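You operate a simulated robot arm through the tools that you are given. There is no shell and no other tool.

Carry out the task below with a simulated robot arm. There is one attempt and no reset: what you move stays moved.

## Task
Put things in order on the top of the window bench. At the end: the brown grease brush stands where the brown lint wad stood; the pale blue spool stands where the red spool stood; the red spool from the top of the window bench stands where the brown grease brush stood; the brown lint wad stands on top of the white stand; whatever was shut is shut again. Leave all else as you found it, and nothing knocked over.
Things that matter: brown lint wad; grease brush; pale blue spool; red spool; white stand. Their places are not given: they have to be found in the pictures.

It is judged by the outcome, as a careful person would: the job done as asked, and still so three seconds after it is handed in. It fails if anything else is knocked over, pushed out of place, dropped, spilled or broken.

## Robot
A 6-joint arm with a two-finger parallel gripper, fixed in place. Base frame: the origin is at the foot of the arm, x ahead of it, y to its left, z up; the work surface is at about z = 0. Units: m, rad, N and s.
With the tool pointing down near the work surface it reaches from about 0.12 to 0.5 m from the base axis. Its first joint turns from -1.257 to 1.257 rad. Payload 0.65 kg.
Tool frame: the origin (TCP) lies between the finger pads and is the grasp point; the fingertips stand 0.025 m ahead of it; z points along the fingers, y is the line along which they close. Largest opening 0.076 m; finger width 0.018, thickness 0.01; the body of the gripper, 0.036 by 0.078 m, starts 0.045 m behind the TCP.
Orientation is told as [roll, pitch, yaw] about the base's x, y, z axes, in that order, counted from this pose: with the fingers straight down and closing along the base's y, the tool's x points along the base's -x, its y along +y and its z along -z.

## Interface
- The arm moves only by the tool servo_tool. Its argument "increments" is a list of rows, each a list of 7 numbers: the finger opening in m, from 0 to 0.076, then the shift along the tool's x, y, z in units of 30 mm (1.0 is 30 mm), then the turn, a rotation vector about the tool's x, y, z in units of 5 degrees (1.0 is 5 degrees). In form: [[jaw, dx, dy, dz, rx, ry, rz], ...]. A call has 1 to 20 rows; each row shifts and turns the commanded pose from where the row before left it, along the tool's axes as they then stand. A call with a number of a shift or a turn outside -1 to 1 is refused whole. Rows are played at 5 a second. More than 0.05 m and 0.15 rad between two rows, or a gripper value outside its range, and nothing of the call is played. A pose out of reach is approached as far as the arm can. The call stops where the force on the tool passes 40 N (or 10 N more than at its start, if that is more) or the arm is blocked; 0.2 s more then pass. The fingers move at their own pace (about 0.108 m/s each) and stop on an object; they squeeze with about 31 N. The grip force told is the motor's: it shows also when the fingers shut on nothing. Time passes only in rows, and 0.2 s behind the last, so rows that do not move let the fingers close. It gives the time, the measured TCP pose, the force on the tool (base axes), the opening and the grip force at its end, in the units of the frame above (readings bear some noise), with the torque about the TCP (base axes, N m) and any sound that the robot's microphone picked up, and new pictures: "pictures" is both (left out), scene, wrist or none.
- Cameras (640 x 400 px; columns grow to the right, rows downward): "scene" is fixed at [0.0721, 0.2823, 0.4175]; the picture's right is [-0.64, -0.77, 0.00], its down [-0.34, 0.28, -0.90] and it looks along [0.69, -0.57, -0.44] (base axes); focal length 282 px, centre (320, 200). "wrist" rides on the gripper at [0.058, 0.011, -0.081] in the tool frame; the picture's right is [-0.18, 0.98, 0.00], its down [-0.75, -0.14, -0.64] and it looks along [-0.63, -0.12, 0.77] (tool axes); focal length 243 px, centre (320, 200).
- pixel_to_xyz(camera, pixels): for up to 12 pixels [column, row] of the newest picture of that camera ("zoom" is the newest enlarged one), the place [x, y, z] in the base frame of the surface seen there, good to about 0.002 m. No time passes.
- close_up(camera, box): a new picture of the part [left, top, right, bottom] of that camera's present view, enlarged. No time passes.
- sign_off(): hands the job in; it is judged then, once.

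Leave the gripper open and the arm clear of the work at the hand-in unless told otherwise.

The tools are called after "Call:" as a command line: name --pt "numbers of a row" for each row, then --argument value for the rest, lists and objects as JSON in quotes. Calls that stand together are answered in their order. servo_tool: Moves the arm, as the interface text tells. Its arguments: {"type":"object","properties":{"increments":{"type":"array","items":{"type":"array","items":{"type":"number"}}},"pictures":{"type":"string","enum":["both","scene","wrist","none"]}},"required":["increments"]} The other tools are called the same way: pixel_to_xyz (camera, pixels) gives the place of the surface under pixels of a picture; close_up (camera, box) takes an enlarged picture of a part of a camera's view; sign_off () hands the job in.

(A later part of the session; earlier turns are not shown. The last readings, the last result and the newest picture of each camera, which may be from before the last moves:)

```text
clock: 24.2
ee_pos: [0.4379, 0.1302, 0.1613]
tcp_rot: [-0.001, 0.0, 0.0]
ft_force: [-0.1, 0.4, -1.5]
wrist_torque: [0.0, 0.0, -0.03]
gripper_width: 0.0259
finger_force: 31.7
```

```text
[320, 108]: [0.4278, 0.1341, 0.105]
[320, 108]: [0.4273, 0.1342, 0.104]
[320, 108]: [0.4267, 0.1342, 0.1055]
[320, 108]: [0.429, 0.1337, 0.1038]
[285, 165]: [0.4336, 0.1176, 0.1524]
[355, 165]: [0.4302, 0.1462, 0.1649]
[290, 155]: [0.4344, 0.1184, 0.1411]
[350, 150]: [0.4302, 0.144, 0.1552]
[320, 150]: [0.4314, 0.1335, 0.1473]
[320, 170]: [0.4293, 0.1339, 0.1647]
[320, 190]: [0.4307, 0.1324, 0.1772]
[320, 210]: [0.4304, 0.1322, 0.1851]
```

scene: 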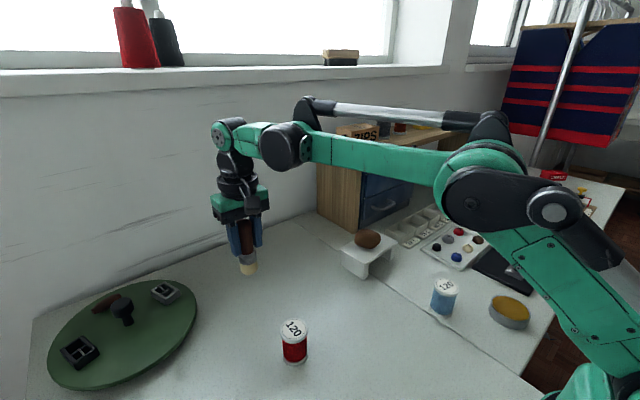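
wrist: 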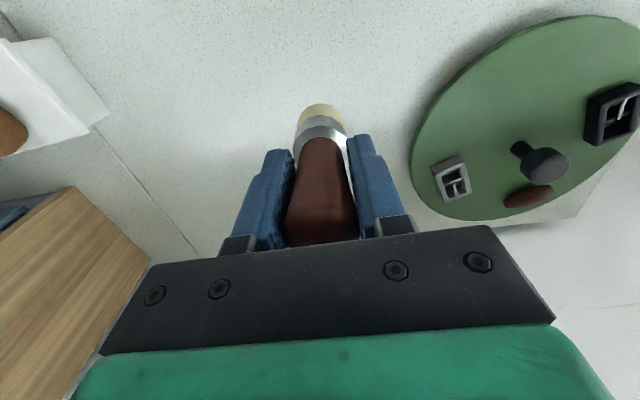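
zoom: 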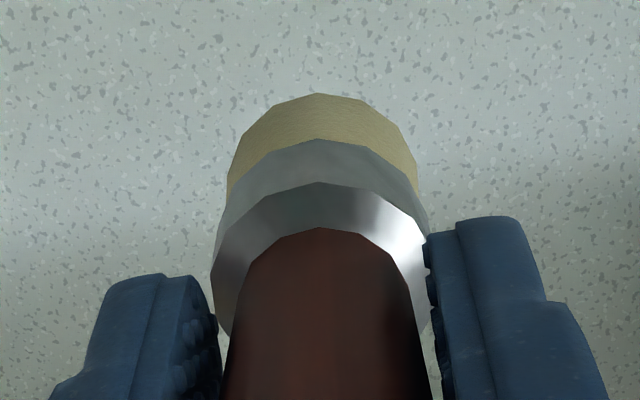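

The fingers and brush appear centred near y≈0.1325, while the last reading of the tool was y=0.130. I hold still to get fresh pose readings.

Call:
servo_tool --pt "0.018 0 0 0 0 0 0" --pictures "none"

Call:
servo_tool --pt "0.018 0 0 0 0 0 0" --pictures "none"

Call:
servo_tool --pt "0.018 0 0 0 0 0 0" --pictures "wrist"

```text
clock: 24.6
ee_pos: [0.4385, 0.1309, 0.1615]
tcp_rot: [0.0, 0.0, -0.001]
ft_force: [0.3, 0.3, -1.2]
wrist_torque: [0.01, 0.0, -0.01]
gripper_width: 0.0256
finger_force: 31.0
```

```text
clock: 25.0
ee_pos: [0.4383, 0.1291, 0.1628]
tcp_rot: [0.0, 0.0, -0.001]
ft_force: [0.3, -0.3, -0.7]
wrist_torque: [0.01, 0.0, -0.01]
gripper_width: 0.0258
finger_force: 31.0
```

```text
clock: 25.4
ee_pos: [0.4389, 0.13, 0.162]
tcp_rot: [0.0, 0.0, 0.002]
ft_force: [-0.5, 0.3, -0.3]
wrist_torque: [0.01, -0.01, -0.01]
gripper_width: 0.0256
finger_force: 30.7
```

wrist: 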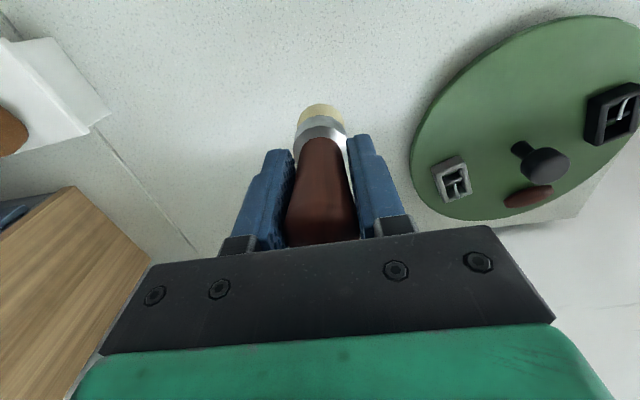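

The averaged pose is (0.4384, 0.130, 0.162). I correct by about (−2, −3) mm towards the wad's old centre and lower to about 8 mm above the bench.

Call:
servo_tool --pt "0.018 0.067 -0.1 0.3 0 0 0" --pt "0.018 0 0 0.7 0 0 0" --pt "0.018 0 0 0.7 0 0 0" --pt "0.018 0 0 0.7 0 0 0" --pt "0.018 0 0 0.4 0 0 0" --pt "0.018 0 0 0 0 0 0" --pictures "both"

Call:
close_up --camera "scene" --box '[210, 220, 310, 340]'

Call:
pixel_to_xyz --camera "wrist" --pixels '[[320, 108], [321, 112], [302, 117], [341, 117], [321, 120], [321, 125], [297, 140], [346, 140], [304, 122], [339, 122], [320, 95], [320, 150]]'

```text
clock: 26.8
ee_pos: [0.4369, 0.1279, 0.0798]
tcp_rot: [-0.001, 0.001, 0.001]
ft_force: [0.0, 0.8, -0.6]
wrist_torque: [0.0, 0.01, 0.01]
gripper_width: 0.026
finger_force: 31.4
```

scene: 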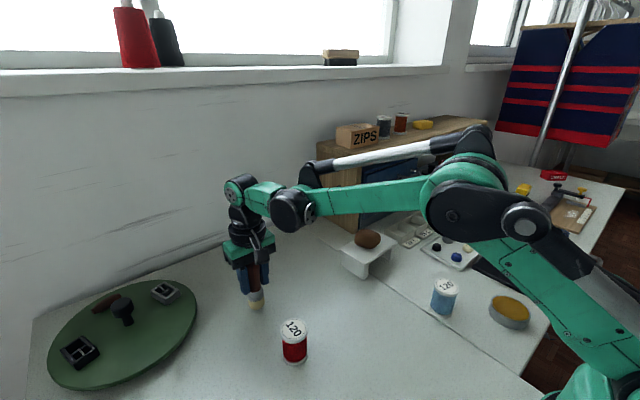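
wrist: 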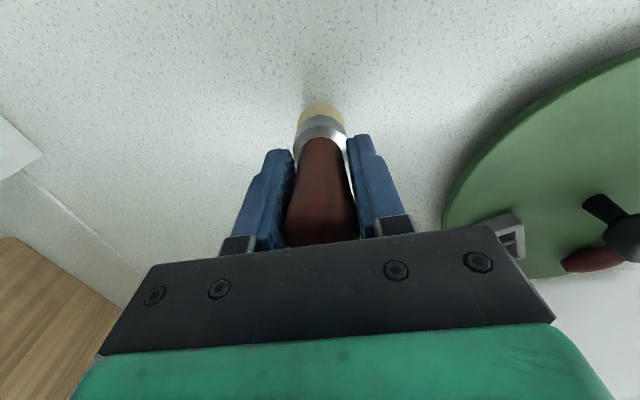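

```text
3.33 times, centred on (260, 280) of scene
```

zoom: 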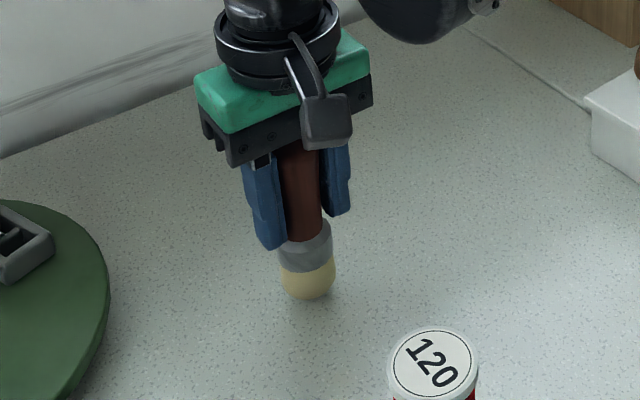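

```text
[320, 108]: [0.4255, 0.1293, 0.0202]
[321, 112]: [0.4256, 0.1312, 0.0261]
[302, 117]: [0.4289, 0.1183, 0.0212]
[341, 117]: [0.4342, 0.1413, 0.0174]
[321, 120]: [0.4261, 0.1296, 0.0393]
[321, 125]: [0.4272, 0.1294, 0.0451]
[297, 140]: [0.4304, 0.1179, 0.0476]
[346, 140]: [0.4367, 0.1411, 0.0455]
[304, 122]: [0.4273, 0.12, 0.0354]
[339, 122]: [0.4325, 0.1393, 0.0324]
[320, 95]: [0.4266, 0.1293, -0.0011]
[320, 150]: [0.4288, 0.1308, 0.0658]
```

The brush base now measures about (0.438, 0.130), which is within 2 mm of the target. I lower in small steps until it touches.

Call:
servo_tool --pt "0.018 0 -0.03 0.1 0 0 0" --pt "0.018 0 0 0.08 0 0 0" --pt "0.018 0 0 0.05 0 0 0" --pt "0.018 0 0 0 0 0 0" --pictures "none"

```text
clock: 27.8
ee_pos: [0.4356, 0.124, 0.0699]
tcp_rot: [-0.001, 0.001, 0.0]
ft_force: [0.1, -1.0, -0.2]
wrist_torque: [-0.01, 0.02, 0.03]
gripper_width: 0.026
finger_force: 31.2
```

No contact yet at z≈0.070. I check position and gap with pictures before the last millimetres.

Call:
servo_tool --pt "0.018 0 0 0 0 0 0" --pictures "both"

Call:
pixel_to_xyz --camera "wrist" --pixels '[[320, 108], [321, 112], [302, 117], [341, 117], [321, 120], [321, 125], [297, 140], [346, 140], [304, 122], [339, 122], [320, 95], [320, 150]]'

Call:
close_up --camera "scene" --box '[230, 260, 290, 330]'

```text
clock: 28.2
ee_pos: [0.436, 0.125, 0.0716]
tcp_rot: [0.0, 0.001, 0.001]
ft_force: [-0.1, 0.2, -1.0]
wrist_torque: [0.03, -0.02, 0.01]
gripper_width: 0.0262
finger_force: 30.9
```

scene: 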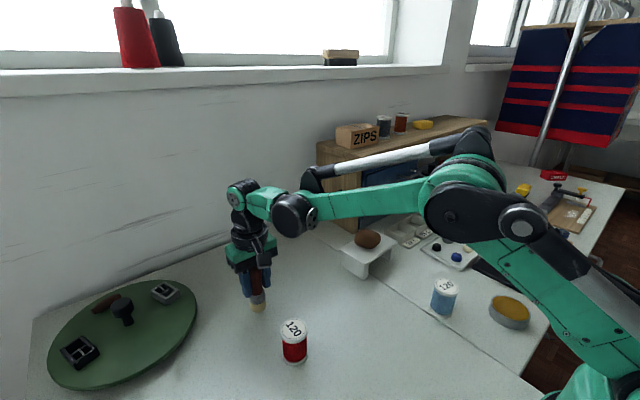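
wrist: 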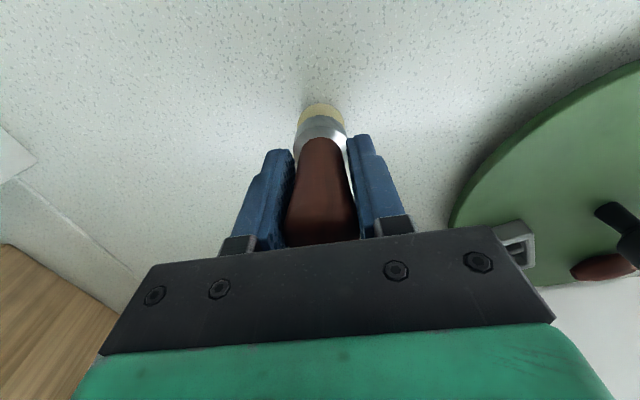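

```text
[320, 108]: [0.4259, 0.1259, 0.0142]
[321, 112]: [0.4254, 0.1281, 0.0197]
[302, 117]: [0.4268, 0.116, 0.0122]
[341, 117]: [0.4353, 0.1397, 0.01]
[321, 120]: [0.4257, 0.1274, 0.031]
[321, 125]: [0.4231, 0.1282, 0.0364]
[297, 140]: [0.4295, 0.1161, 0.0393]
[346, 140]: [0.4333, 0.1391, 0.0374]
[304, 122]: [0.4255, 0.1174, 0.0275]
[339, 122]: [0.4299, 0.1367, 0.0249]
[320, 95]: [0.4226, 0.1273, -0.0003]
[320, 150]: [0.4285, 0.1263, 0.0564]
```

```text
5.71 times, centred on (260, 295) of scene
```

zoom: 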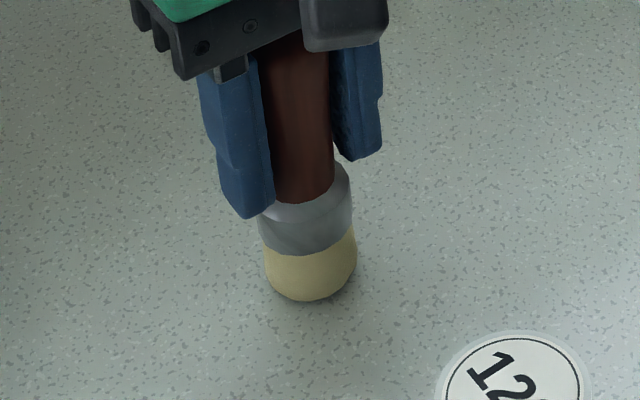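

The base centre now measures about (0.438, 0.1275). I lower another 2 mm and watch for contact.

Call:
servo_tool --pt "0.018 0 0.02 0.035 0 0 0" --pt "0.018 0 0 0.035 0 0 0" --pt "0.018 0 0 0 0 0 0" --pictures "none"

```text
clock: 29.0
ee_pos: [0.4341, 0.1258, 0.0683]
tcp_rot: [0.0, -0.001, -0.002]
ft_force: [0.8, 0.1, -1.0]
wrist_torque: [0.03, 0.02, 0.0]
gripper_width: 0.026
finger_force: 31.1
```

Still no upward force. I lower 1 mm more.

Call:
servo_tool --pt "0.018 0 0 0.03 0 0 0" --pt "0.018 0 0 0 0 0 0" --pictures "none"

```text
clock: 29.6
ee_pos: [0.4343, 0.1237, 0.0689]
tcp_rot: [0.001, 0.0, 0.0]
ft_force: [1.0, 0.9, 1.2]
wrist_torque: [0.11, -0.05, 0.0]
gripper_width: 0.026
finger_force: 30.7
```

A slight torque shows, so it is just touching. I lower another 0.6 mm to confirm.

Call:
servo_tool --pt "0.018 0 0 0.02 0 0 0" --pt "0.018 0 0 0 0 0 0" --pictures "none"

Call:
close_up --camera "scene" --box '[230, 260, 290, 330]'

```text
clock: 30.2
ee_pos: [0.4347, 0.1236, 0.0683]
tcp_rot: [-0.001, -0.002, 0.001]
ft_force: [-2.8, 0.0, 34.4]
wrist_torque: [-0.03, 0.02, 0.0]
gripper_width: 0.0261
finger_force: 31.1
```

```text
5.71 times, centred on (260, 295) of scene
```

zoom: 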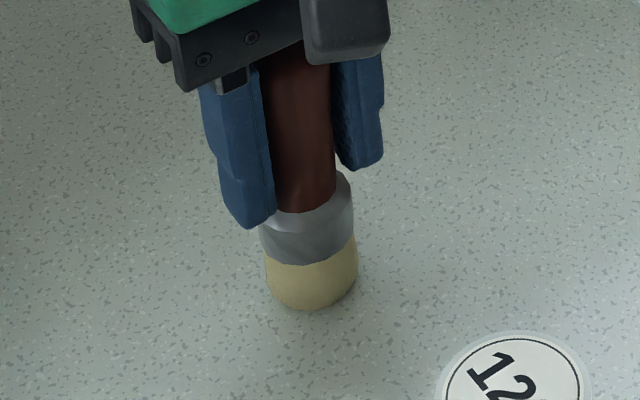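

There is firm contact (34 N), so the brush is on the bench. I ease up 0.6 mm to unload, then open slowly without moving.

Call:
servo_tool --pt "0.018 0 0 -0.02 0 0 0" --pt "0.018 0 0 0 0 0 0" --pt "0.026 0 0 0 0 0 0" --pt "0.028 0 0 0 0 0 0" --pt "0.032 0 0 0 0 0 0" --pt "0.04 0 0 0 0 0 0" --pt "0.055 0 0 0 0 0 0" --pt "0.055 0 0 0 0 0 0" --pictures "both"

Call:
close_up --camera "scene" --box '[220, 220, 300, 330]'

```text
clock: 32.0
ee_pos: [0.4357, 0.1251, 0.0683]
tcp_rot: [0.0, -0.001, 0.0]
ft_force: [-0.4, 0.5, -0.8]
wrist_torque: [0.01, -0.03, -0.01]
gripper_width: 0.0551
finger_force: 0.0
```

scene: 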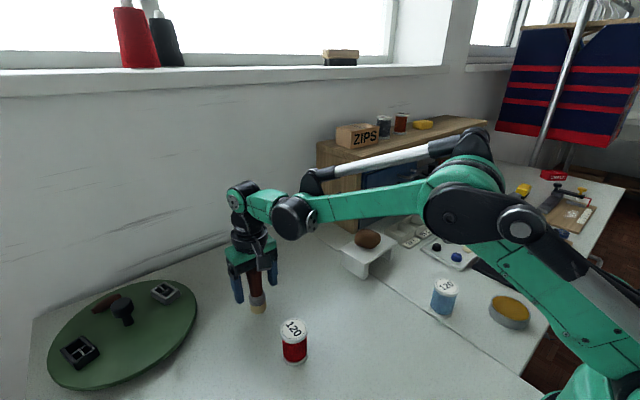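
wrist: 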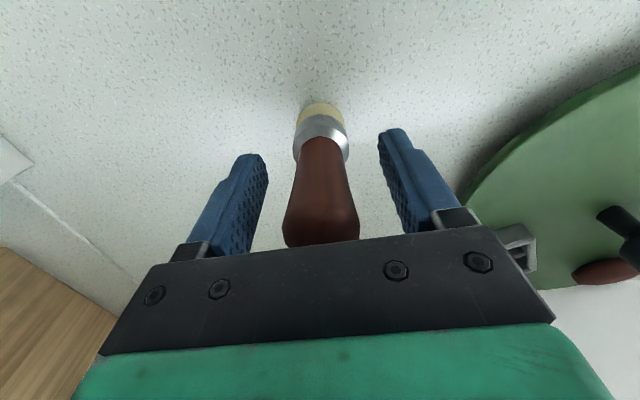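

```text
3.64 times, centred on (260, 275) of scene
```

zoom: 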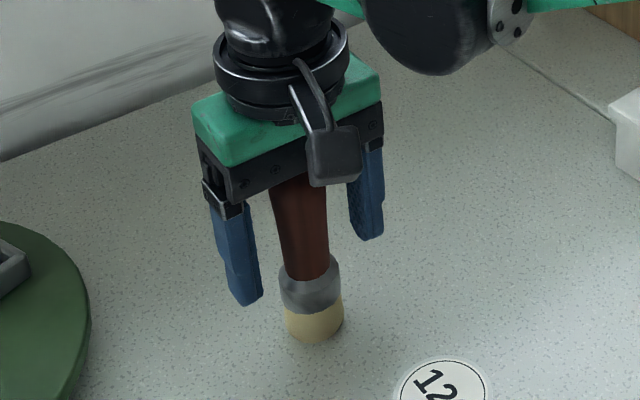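

The brush stands freely between the open fingers. I rise straight up about 10 cm.

Call:
servo_tool --pt "0.06 0 0 -0.3 0 0 0" --pt "0.06 0 0 -0.8 0 0 0" --pt "0.06 0 0 -0.8 0 0 0" --pt "0.06 0 0 -0.8 0 0 0" --pt "0.06 0 0 -0.7 0 0 0" --pt "0.06 0 0 0 0 0 0" --pictures "both"

Call:
close_up --camera "scene" --box '[220, 220, 340, 370]'

Call:
pixel_to_xyz --camera "scene" --pixels '[[293, 328], [282, 328], [305, 328], [294, 321], [294, 335], [294, 345], [283, 345], [305, 345], [294, 362], [284, 356], [305, 356], [257, 305]]'

```text
clock: 33.4
ee_pos: [0.4314, 0.1241, 0.1706]
tcp_rot: [-0.001, 0.001, 0.0]
ft_force: [-0.1, 0.1, 0.9]
wrist_torque: [-0.01, 0.04, 0.02]
gripper_width: 0.06
finger_force: 0.0
```

scene: 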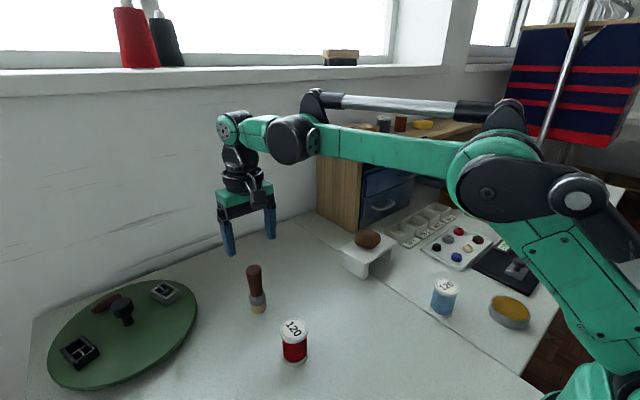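
wrist: 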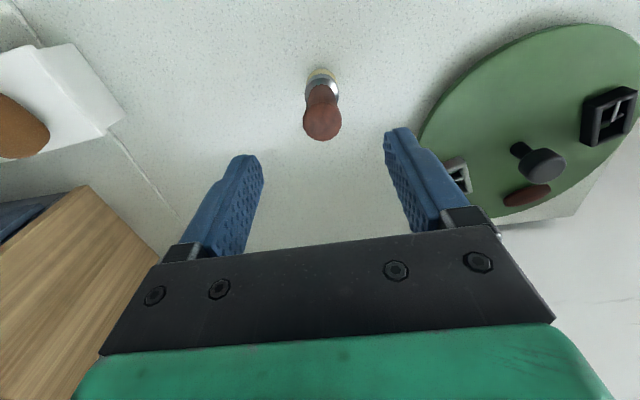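

```text
2.67 times, centred on (280, 295) of scene
```

zoom: 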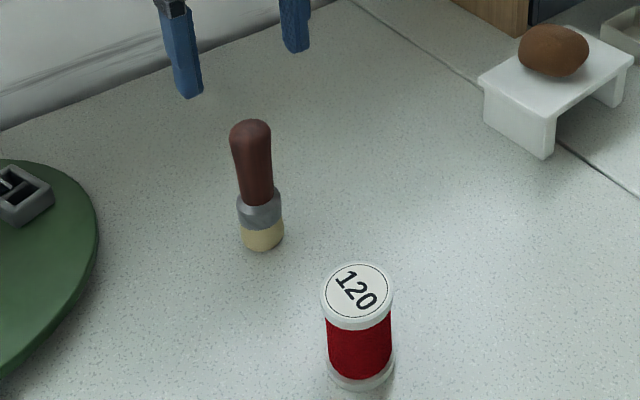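

```text
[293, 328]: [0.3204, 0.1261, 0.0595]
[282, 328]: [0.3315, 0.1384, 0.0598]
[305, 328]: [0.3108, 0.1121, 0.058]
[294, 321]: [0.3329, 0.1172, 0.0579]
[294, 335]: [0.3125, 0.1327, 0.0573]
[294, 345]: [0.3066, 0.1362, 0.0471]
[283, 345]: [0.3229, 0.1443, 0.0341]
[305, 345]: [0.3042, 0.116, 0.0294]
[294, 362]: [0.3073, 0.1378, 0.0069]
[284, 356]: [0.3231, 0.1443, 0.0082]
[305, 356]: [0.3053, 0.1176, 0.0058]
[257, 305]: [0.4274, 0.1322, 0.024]
```

The brush stands upright on its own. The red spool's top centre is about (0.3215, 0.125), at z≈0.059. I move above it and come down to z≈0.12 to check.

Call:
servo_tool --pt "0.076 0.76 0 0 0 0 0" --pt "0.076 0.76 0 0 0 0 0" --pt "0.076 0.76 0 0 0 0 0" --pt "0.076 0.76 0 0 0 0 0" --pt "0.076 0.76 0 0 0 0 0" --pt "0.076 0 0 0.8 0 0 0" --pt "0.076 0 0 0.85 0 0 0" --pt "0.076 0 0 0 0 0 0" --pictures "both"

```text
clock: 35.2
ee_pos: [0.32, 0.1255, 0.1204]
tcp_rot: [0.0, 0.0, 0.0]
ft_force: [0.8, 0.2, -1.0]
wrist_torque: [0.0, 0.02, 0.03]
gripper_width: 0.0761
finger_force: 0.0
```

scene: 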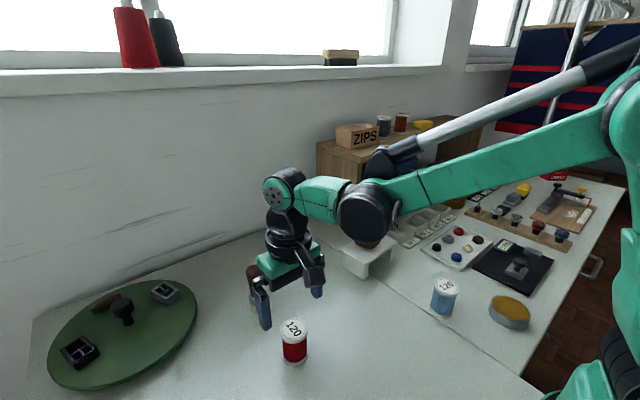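
wrist: 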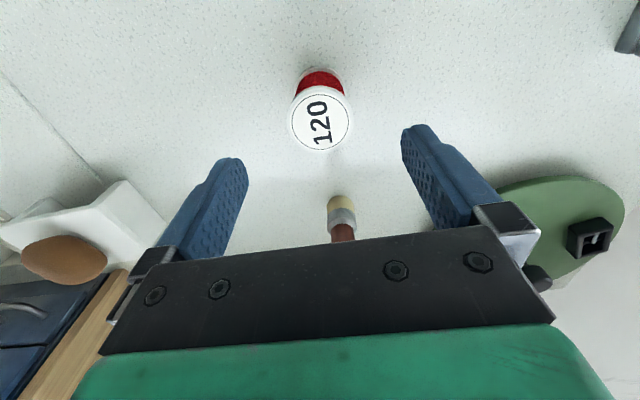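

The red spool is at (320,120) in the wrist view. I measure its top rim and the brush behind it at (342,215).

Call:
pixel_to_xyz --camera "wrist" --pixels '[[320, 122], [293, 122], [347, 122], [320, 97], [320, 148], [320, 80], [298, 90], [342, 90], [321, 72], [340, 205], [330, 205], [353, 205]]'

Call:
close_up --camera "wrist" --box '[260, 50, 380, 170]'

```text
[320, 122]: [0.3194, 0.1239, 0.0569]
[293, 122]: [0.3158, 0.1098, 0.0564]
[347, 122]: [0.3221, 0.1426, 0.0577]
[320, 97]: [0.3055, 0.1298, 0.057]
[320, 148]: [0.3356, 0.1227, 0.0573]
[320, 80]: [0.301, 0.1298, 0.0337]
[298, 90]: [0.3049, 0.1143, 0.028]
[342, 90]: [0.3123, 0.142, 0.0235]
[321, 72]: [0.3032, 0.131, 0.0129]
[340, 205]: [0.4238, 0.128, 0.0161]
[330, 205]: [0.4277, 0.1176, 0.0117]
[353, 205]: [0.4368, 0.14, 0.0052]
```

```text
3.33 times, centred on (320, 110) of wrist
```

zoom: 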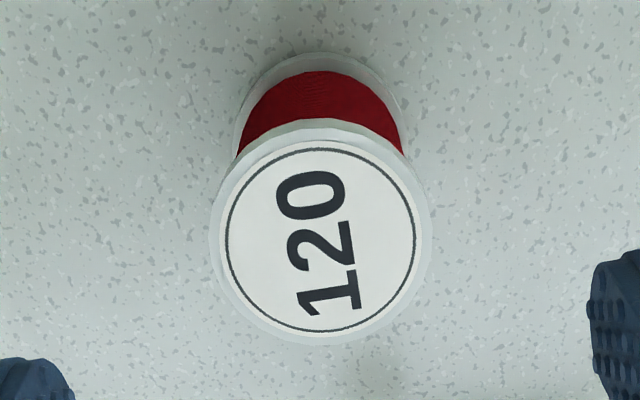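

The brush is at about (0.437, 0.129), as intended. The red spool's centre is (0.3205, 0.126) and it is about 0.037 m wide. The gripper is already centred, so I descend to z≈0.029 with the jaw at 0.066.

Call:
servo_tool --pt "0.066 0 0.02 0.6 0 0 0" --pt "0.066 0 0 0.7 0 0 0" --pt "0.066 0 0 0.7 0 0 0" --pt "0.066 0 0 0.7 0 0 0" --pt "0.066 0 0 0.32 0 0 0" --pt "0.066 0 0 0 0 0 0" --pictures "both"

```text
clock: 36.6
ee_pos: [0.321, 0.1263, 0.0324]
tcp_rot: [0.0, -0.001, -0.001]
ft_force: [-0.4, 0.1, -1.0]
wrist_torque: [0.01, 0.0, 0.04]
gripper_width: 0.0659
finger_force: 0.1
```

scene: 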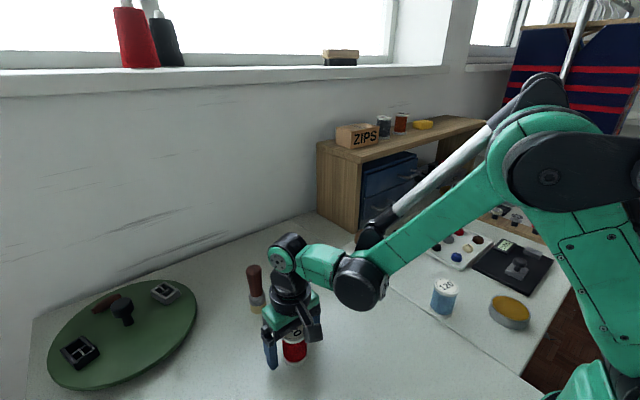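
wrist: 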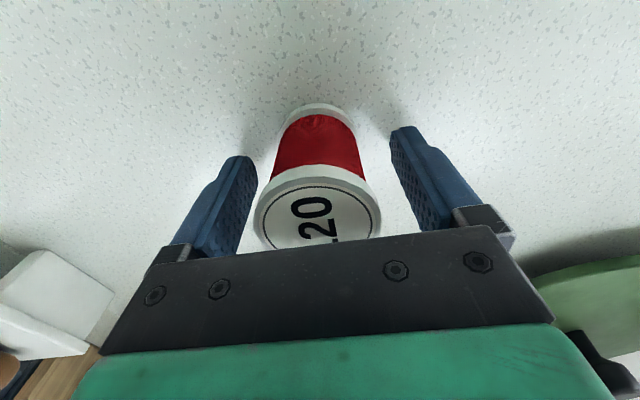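

The red spool sits centred between the fingers and nothing is touched. I close slowly onto it.

Call:
servo_tool --pt "0.055 0 0 0 0 0 0" --pt "0.046 0 0 0 0 0 0" --pt "0.041 0 0 0 0 0 0" --pt "0.037 0 0 0 0 0 0" --pt "0.033 0 0 0 0 0 0" --pt "0.03 0 0 0 0 0 0" --pt "0.03 0 0 0 0 0 0" --pictures "wrist"

```text
clock: 38.2
ee_pos: [0.3218, 0.1257, 0.0312]
tcp_rot: [0.0, -0.001, -0.001]
ft_force: [0.5, -0.5, 0.4]
wrist_torque: [-0.03, -0.02, 0.05]
gripper_width: 0.0397
finger_force: 31.2
```

wrist: 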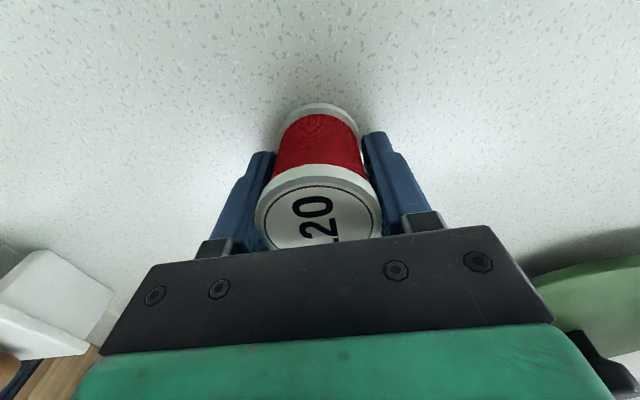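

The spool is gripped at 0.0397 m. I lift it straight up about 10 cm.

Call:
servo_tool --pt "0.03 0 0 -0.3 0 0 0" --pt "0.03 0 0 -0.7 0 0 0" --pt "0.03 0 0 -0.8 0 0 0" --pt "0.03 0 0 -0.8 0 0 0" --pt "0.03 0 0 -0.8 0 0 0" --pt "0.03 0 0 0 0 0 0" --pictures "both"

```text
clock: 39.6
ee_pos: [0.3224, 0.1246, 0.1322]
tcp_rot: [0.0, 0.0, 0.0]
ft_force: [0.0, 0.5, -0.1]
wrist_torque: [0.01, 0.0, -0.01]
gripper_width: 0.0398
finger_force: 31.8
```

scene: 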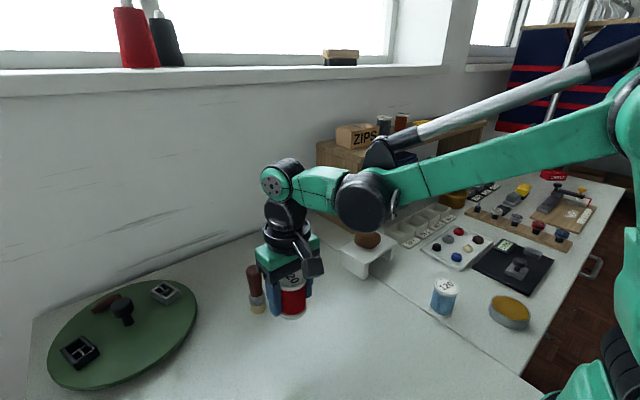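
wrist: 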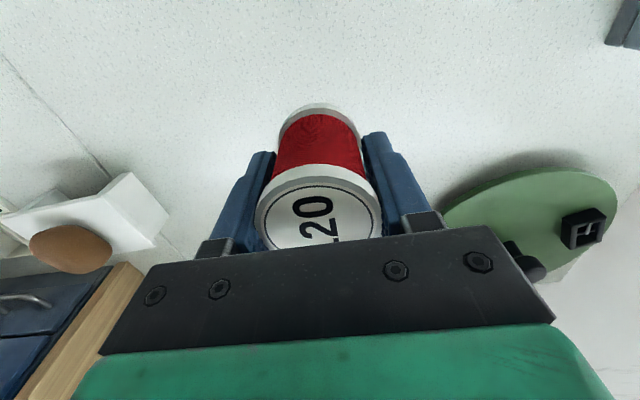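

The red spool came up cleanly. I carry it at z≈0.13 to above the brush's old place (0.279, −0.213).

Call:
servo_tool --pt "0.03 0.09 -0.6 0 0 0 0" --pt "0.03 0.118 -0.97 0 0 0 0" --pt "0.03 0.118 -0.97 0 0 0 0" --pt "0.03 0.118 -0.97 0 0 0 0" --pt "0.03 0.118 -0.97 0 0 0 0" --pt "0.03 0.118 -0.97 0 0 0 0" --pt "0.03 0.118 -0.97 0 0 0 0" --pt "0.03 0.118 -0.97 0 0 0 0" --pt "0.03 0.118 -0.97 0 0 0 0" --pt "0.03 0.118 -0.97 0 0 0 0" --pt "0.03 0.118 -0.97 0 0 0 0" --pt "0.03 0.118 -0.97 0 0 0 0" --pt "0.03 0 0 0 0 0 0" --pictures "both"

```text
clock: 42.4
ee_pos: [0.2806, -0.2135, 0.1306]
tcp_rot: [0.0, 0.0, -0.001]
ft_force: [-0.4, -0.1, 0.1]
wrist_torque: [0.01, -0.03, 0.03]
gripper_width: 0.0399
finger_force: 31.1
```

scene: 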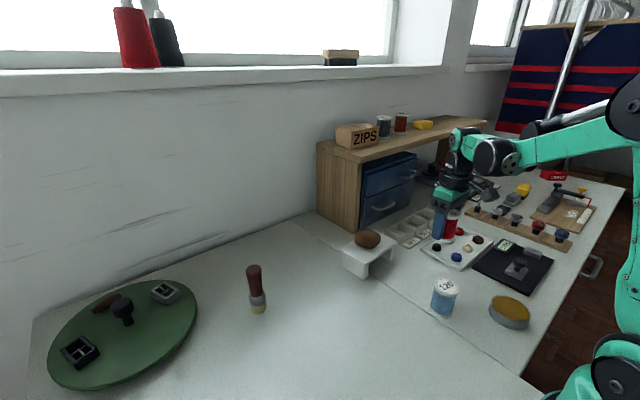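
wrist: 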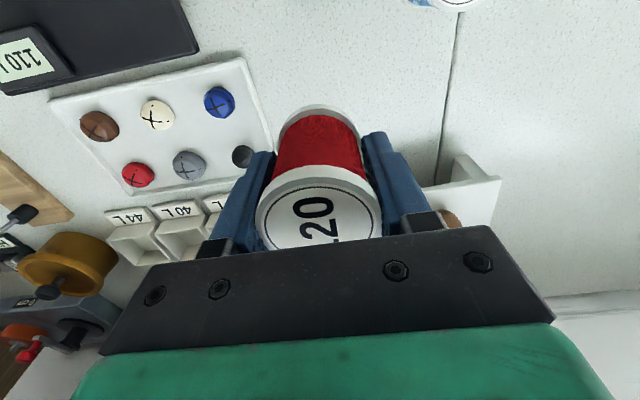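

The spool is above the brush's old place. I measure the spool's lower rim and the tray edge on the left, at (262,110) and nearby.

Call:
pixel_to_xyz --camera "wrist" --pixels '[[320, 108], [320, 108], [284, 125], [357, 125], [320, 112], [290, 118], [350, 118], [265, 100], [272, 125], [250, 75], [243, 155], [320, 130]]'

Call:
pixel_to_xyz --camera "scene" --pixels '[[450, 240], [443, 238], [457, 238], [450, 220], [421, 250], [459, 269], [437, 258], [434, 247], [456, 257], [448, 238], [452, 215], [450, 236]]'

```text
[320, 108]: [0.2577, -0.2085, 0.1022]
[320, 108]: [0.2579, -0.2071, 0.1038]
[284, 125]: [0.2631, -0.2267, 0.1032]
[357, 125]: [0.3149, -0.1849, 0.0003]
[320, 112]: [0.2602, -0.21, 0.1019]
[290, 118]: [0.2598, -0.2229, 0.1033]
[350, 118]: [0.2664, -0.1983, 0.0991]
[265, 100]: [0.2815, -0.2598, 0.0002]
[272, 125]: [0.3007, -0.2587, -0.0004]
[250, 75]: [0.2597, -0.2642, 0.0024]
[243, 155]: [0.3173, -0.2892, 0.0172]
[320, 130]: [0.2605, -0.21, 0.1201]
```

```text
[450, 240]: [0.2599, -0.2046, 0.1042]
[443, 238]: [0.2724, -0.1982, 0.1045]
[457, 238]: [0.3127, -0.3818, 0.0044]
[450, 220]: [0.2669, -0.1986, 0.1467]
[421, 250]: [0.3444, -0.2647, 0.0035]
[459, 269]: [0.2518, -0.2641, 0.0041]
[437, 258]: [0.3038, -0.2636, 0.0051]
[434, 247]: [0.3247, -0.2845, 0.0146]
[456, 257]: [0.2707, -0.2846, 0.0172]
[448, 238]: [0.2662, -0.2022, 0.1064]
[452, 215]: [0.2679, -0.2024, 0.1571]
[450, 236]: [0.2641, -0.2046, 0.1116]
```

The spool's base centre measures about (0.2775, −0.2105), and the tray edge is at y≈−0.262. I correct by (+1, −2) mm and lower to about 9 mm above the bench.

Call:
servo_tool --pt "0.03 -0.04 -0.07 0.4 0 0 0" --pt "0.03 0 0 0.7 0 0 0" --pt "0.03 0 0 0.7 0 0 0" --pt "0.03 0 0 0.7 0 0 0" --pt "0.03 0 0 0.55 0 0 0" --pt "0.03 0 0 0 0 0 0" --pictures "both"

Call:
pixel_to_xyz --camera "wrist" --pixels '[[320, 108], [320, 108], [320, 110], [290, 118], [350, 118], [287, 120], [353, 120], [320, 95], [245, 110], [275, 165], [375, 150], [320, 130]]'

Call:
close_up --camera "scene" --box '[400, 190, 500, 310]'

```text
clock: 43.8
ee_pos: [0.2825, -0.216, 0.0409]
tcp_rot: [0.0, 0.0, -0.001]
ft_force: [-0.1, -0.6, -0.4]
wrist_torque: [0.01, 0.03, 0.01]
gripper_width: 0.0394
finger_force: 30.9
```

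scene: 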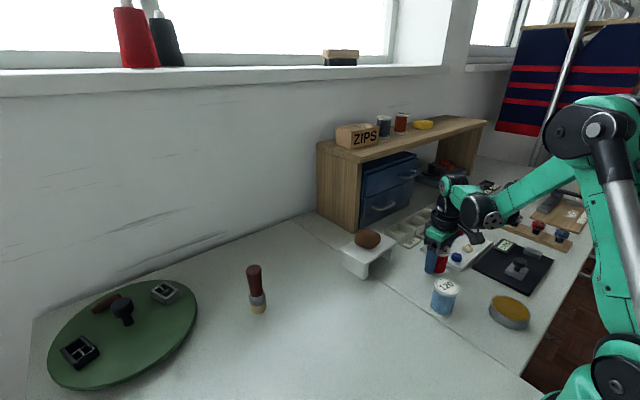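
wrist: 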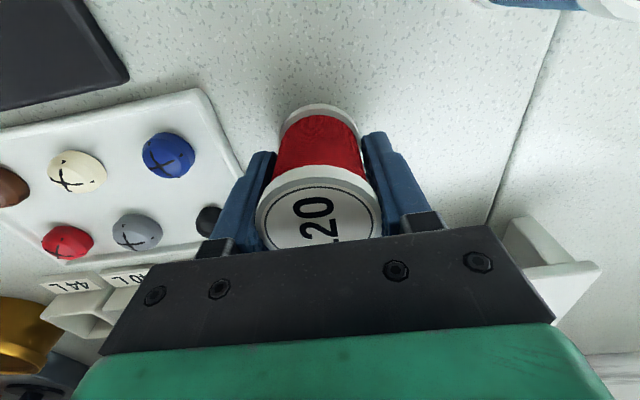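

```text
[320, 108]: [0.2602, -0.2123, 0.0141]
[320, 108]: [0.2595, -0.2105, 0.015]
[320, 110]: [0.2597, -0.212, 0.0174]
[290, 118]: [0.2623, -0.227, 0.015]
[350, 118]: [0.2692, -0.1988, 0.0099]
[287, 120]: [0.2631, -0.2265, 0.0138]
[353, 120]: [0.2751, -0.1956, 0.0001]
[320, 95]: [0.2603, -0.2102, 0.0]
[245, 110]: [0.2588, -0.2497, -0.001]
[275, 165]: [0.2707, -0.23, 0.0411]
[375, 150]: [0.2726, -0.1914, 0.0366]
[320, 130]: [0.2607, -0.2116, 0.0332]
```

```text
3.33 times, centred on (450, 250) of scene
```

zoom: 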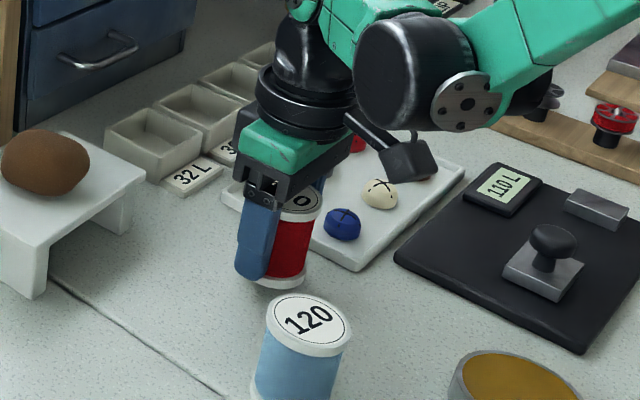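

The spool's base now measures (0.279, −0.213), on target. I lower in small steps to the bench.

Call:
servo_tool --pt "0.03 0 0 0.12 0 0 0" --pt "0.03 0 0 0.1 0 0 0" --pt "0.03 0 0 0.06 0 0 0" --pt "0.03 0 0 0 0 0 0" --pictures "none"

Call:
servo_tool --pt "0.03 0 0 0.03 0 0 0" --pt "0.03 0 0 0 0 0 0" --pictures "none"

```text
clock: 44.8
ee_pos: [0.2812, -0.2163, 0.0329]
tcp_rot: [0.0, 0.0, 0.0]
ft_force: [0.3, -0.3, -0.5]
wrist_torque: [-0.04, 0.01, -0.03]
gripper_width: 0.0395
finger_force: 31.4
```

```text
clock: 45.4
ee_pos: [0.2826, -0.2154, 0.0333]
tcp_rot: [0.0, -0.001, 0.0]
ft_force: [-0.4, -3.4, 15.8]
wrist_torque: [-0.02, 0.02, 0.07]
gripper_width: 0.0398
finger_force: 31.5
```

The spool touches the bench (15.8 N). I ease up half a millimetre, open slowly to 0.054 m (clear of the tray) and rise straight up.

Call:
servo_tool --pt "0.03 0 0 -0.015 0 0 0" --pt "0.03 0 0 0 0 0 0" --pt "0.041 0 0 0 0 0 0" --pt "0.044 0 0 0 0 0 0" --pt "0.05 0 0 0 0 0 0" --pt "0.054 0 0 0 0 0 0" --pt "0.054 0 0 0 0 0 0" --pictures "both"

```text
clock: 47.0
ee_pos: [0.2802, -0.2161, 0.0305]
tcp_rot: [0.001, -0.001, 0.0]
ft_force: [0.0, 0.2, 0.5]
wrist_torque: [0.01, 0.0, 0.0]
gripper_width: 0.0544
finger_force: 0.2
```

scene: 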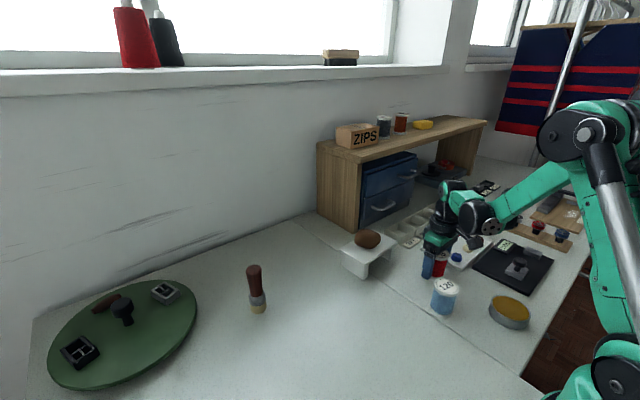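
wrist: 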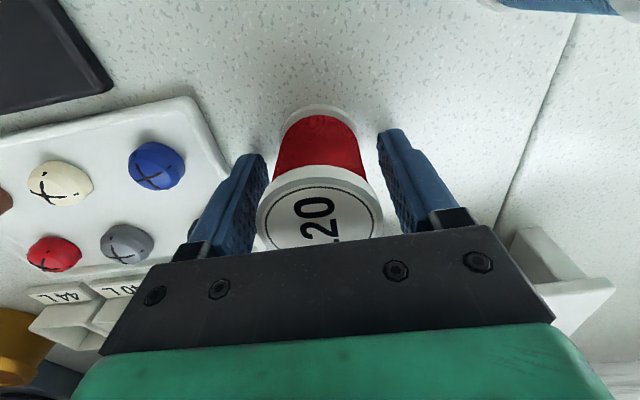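

The spool stands freely and the fingers are clear of it and of the tray. I rise straight up about 10 cm.

Call:
servo_tool --pt "0.054 0 0 -0.4 0 0 0" --pt "0.054 0 0 -0.8 0 0 0" --pt "0.054 0 0 -0.8 0 0 0" --pt "0.054 0 0 -0.8 0 0 0" --pt "0.054 0 0 -0.6 0 0 0" --pt "0.054 0 0 0 0 0 0" --pictures "both"

Call:
pixel_to_xyz --camera "scene" --pixels '[[445, 284], [434, 284], [457, 284], [445, 278], [445, 292], [443, 312], [433, 306], [453, 308], [443, 300], [441, 252], [440, 264], [440, 276]]'

Call:
close_up --camera "scene" --box '[400, 230, 500, 330]'

```text
clock: 48.4
ee_pos: [0.2796, -0.2142, 0.1334]
tcp_rot: [-0.001, -0.001, 0.0]
ft_force: [-0.3, -1.2, 1.1]
wrist_torque: [0.0, -0.01, 0.02]
gripper_width: 0.0537
finger_force: 0.1
```

scene: 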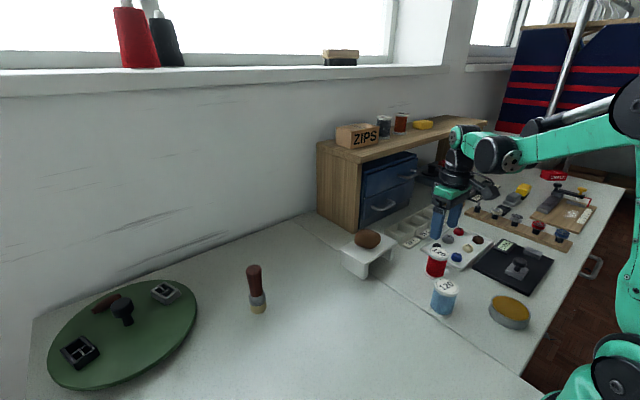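
wrist: 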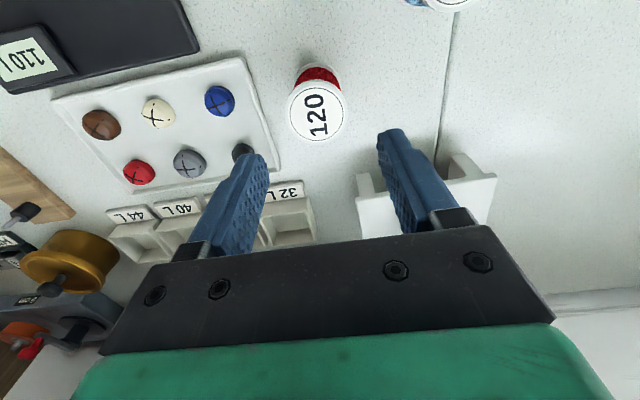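

```text
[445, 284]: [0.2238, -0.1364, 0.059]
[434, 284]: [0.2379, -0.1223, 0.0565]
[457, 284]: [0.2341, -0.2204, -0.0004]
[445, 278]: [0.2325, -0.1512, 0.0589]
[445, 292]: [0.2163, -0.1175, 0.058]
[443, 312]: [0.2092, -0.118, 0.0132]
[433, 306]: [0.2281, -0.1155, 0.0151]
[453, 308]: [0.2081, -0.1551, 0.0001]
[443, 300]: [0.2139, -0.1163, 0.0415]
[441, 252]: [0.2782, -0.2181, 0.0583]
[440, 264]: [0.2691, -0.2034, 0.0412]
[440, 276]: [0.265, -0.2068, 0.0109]
```

```text
4.00 times, centred on (450, 280) of scene
```

zoom: 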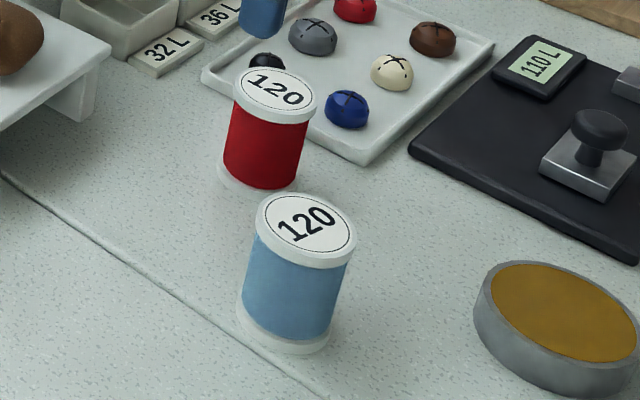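

The red spool stands where the brush was. The blue spool's top centre is near (0.223, −0.135). I move above it at z≈0.125 to measure.

Call:
servo_tool --pt "0.07 0.49 0.665 0 0 0 0" --pt "0.07 0.49 0.665 0 0 0 0" --pt "0.07 0.49 0.665 0 0 0 0" --pt "0.07 0.49 0.665 0.25 0 0 0" --pt "0.07 0 0 0 0 0 0" --pictures "both"

Call:
close_up --camera "wrist" --box '[220, 40, 420, 220]'

Call:
pixel_to_xyz --camera "wrist" --pixels '[[320, 120], [293, 120], [347, 120], [320, 97], [320, 146], [320, 80], [298, 90], [342, 90], [320, 72], [250, 190], [265, 190], [240, 180]]'

```text
clock: 49.6
ee_pos: [0.2235, -0.1354, 0.1284]
tcp_rot: [-0.001, -0.001, 0.001]
ft_force: [0.3, -1.0, -0.2]
wrist_torque: [0.01, 0.01, 0.0]
gripper_width: 0.0699
finger_force: 0.0
```

scene: 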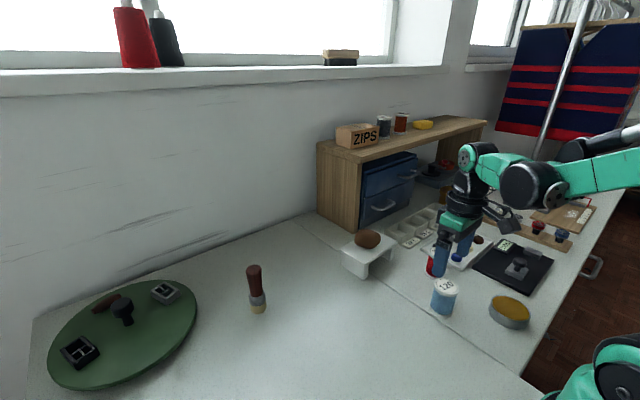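
wrist: 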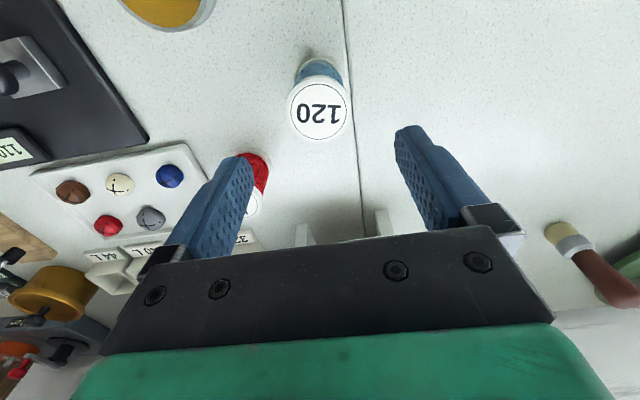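

```text
2.22 times, centred on (320, 130) of wrist
```

zoom: 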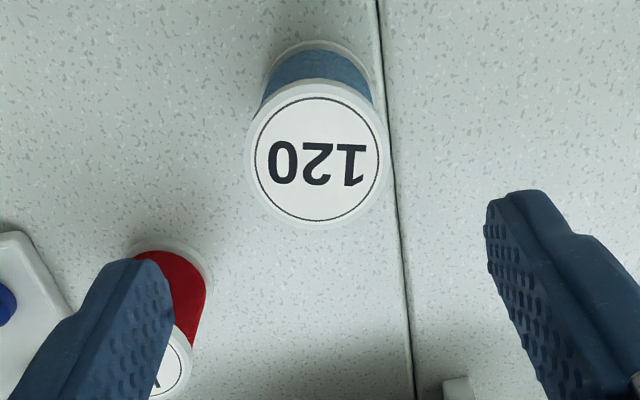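

```text
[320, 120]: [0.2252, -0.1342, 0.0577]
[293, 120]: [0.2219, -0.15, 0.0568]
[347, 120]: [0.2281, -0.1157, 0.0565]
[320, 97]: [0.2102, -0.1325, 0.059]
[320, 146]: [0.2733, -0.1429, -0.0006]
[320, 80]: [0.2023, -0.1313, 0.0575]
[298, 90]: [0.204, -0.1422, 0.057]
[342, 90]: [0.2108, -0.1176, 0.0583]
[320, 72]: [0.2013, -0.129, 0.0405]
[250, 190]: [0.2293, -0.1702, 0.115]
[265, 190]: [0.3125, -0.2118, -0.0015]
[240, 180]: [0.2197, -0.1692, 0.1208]
```

The blue spool's label centre is at (319,111) in the wrist view, which puts its centre near (0.219, −0.134). I shift 3.5 mm back, 1 mm left, and descend part way to check.

Call:
servo_tool --pt "0.066 0.117 0.03 0.3 0 0 0" --pt "0.066 0 0 0.6 0 0 0" --pt "0.066 0 0 0.6 0 0 0" --pt "0.066 0 0 0 0 0 0" --pictures "both"

Call:
pixel_to_xyz --camera "wrist" --pixels '[[320, 155], [285, 155], [357, 155], [320, 115], [320, 190], [320, 125], [320, 185], [320, 100], [320, 90], [292, 100], [347, 100], [320, 80]]'

```text
clock: 50.6
ee_pos: [0.2179, -0.1353, 0.0822]
tcp_rot: [0.0, -0.001, 0.0]
ft_force: [0.7, 0.7, -0.6]
wrist_torque: [0.01, -0.02, -0.01]
gripper_width: 0.066
finger_force: 0.0
```

scene: 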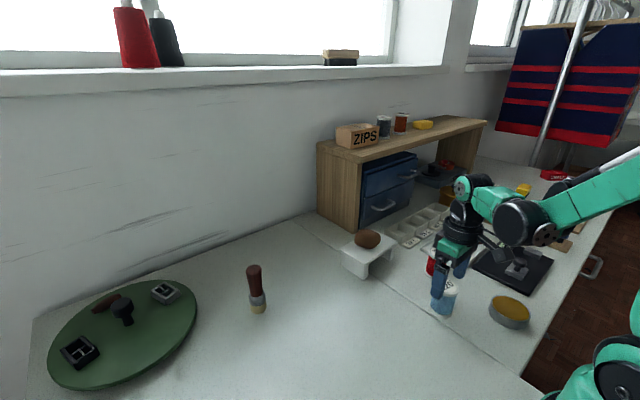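
wrist: 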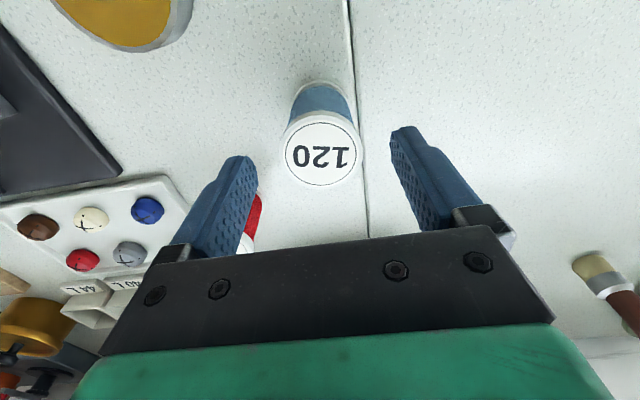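

```text
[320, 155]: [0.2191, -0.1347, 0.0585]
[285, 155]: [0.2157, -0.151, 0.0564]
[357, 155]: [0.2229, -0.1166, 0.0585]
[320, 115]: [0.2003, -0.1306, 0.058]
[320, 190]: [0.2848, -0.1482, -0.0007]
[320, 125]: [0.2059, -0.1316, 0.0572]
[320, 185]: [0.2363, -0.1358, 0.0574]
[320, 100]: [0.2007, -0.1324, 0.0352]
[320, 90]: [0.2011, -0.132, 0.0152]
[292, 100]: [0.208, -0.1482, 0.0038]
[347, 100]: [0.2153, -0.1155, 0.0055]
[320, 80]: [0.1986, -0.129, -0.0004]
```

The blue spool's centre is about (0.2187, −0.134), right under the tool. I descend the remaining 5 cm.

Call:
servo_tool --pt "0.066 0 0.01 0.5 0 0 0" --pt "0.066 0 0 0.6 0 0 0" --pt "0.066 0 0 0.57 0 0 0" --pt "0.066 0 0 0 0 0 0" --pictures "both"

```text
clock: 51.6
ee_pos: [0.2164, -0.1348, 0.0307]
tcp_rot: [0.001, 0.0, 0.0]
ft_force: [-0.4, 0.1, 0.0]
wrist_torque: [0.03, 0.04, 0.0]
gripper_width: 0.0658
finger_force: 0.0
```

scene: 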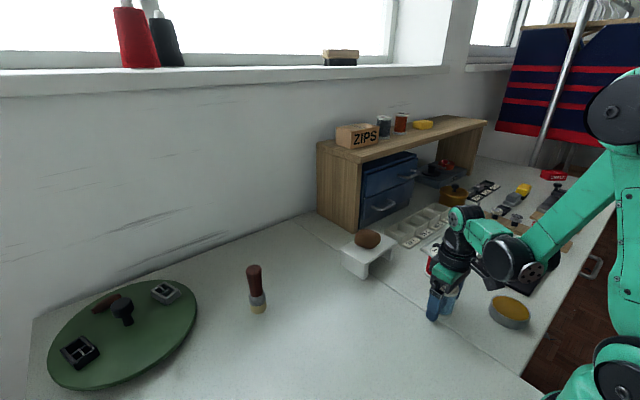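
wrist: 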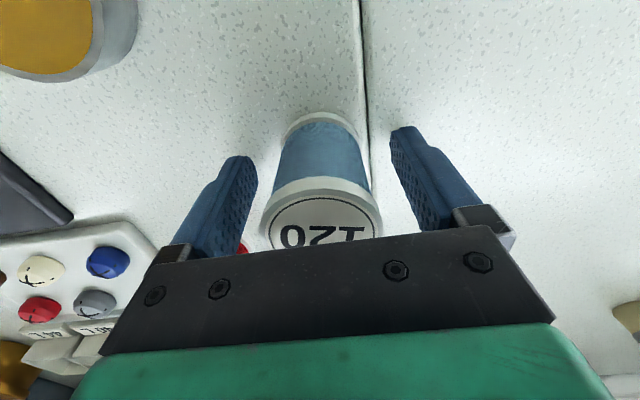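

The blue spool is centred between the fingers. I close slowly onto it.

Call:
servo_tool --pt "0.055 0 0 0 0 0 0" --pt "0.046 0 0 0 0 0 0" --pt "0.041 0 0 0 0 0 0" --pt "0.037 0 0 0 0 0 0" --pt "0.033 0 0 0 0 0 0" --pt "0.03 0 0 0 0 0 0" --pt "0.03 0 0 0 0 0 0" --pictures "wrist"

```text
clock: 53.2
ee_pos: [0.2181, -0.1358, 0.0311]
tcp_rot: [0.002, 0.0, -0.001]
ft_force: [-0.3, -0.5, -0.5]
wrist_torque: [0.04, 0.0, -0.04]
gripper_width: 0.0386
finger_force: 30.9
```

wrist: 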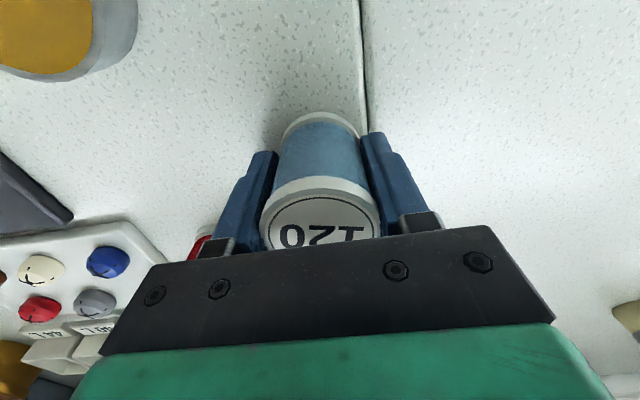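

The blue spool is gripped at 0.0386 m. I lift it straight up about 10 cm.

Call:
servo_tool --pt "0.03 0 0 -0.3 0 0 0" --pt "0.03 0 0 -0.7 0 0 0" --pt "0.03 0 0 -0.8 0 0 0" --pt "0.03 0 0 -0.8 0 0 0" --pt "0.03 0 0 -0.8 0 0 0" --pt "0.03 0 0 0 0 0 0" --pictures "both"

```text
clock: 54.6
ee_pos: [0.2192, -0.1326, 0.1334]
tcp_rot: [0.0, -0.001, 0.0]
ft_force: [-0.2, 0.5, 0.3]
wrist_torque: [0.03, -0.03, 0.01]
gripper_width: 0.0386
finger_force: 30.4
```

scene: 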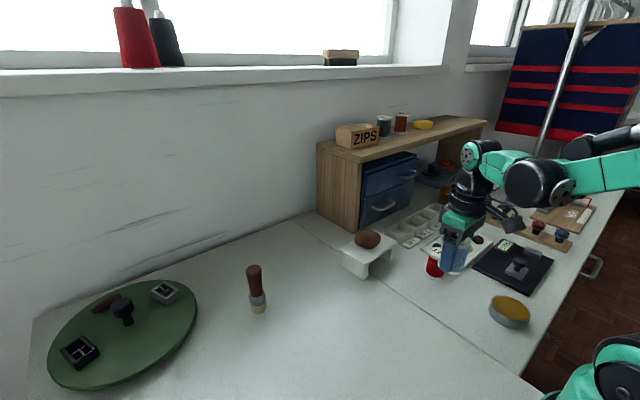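
wrist: 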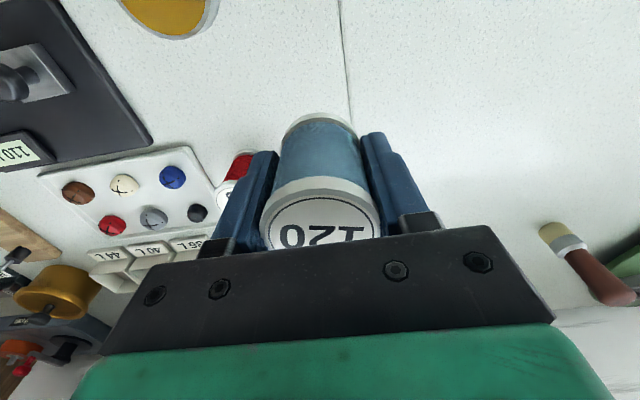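

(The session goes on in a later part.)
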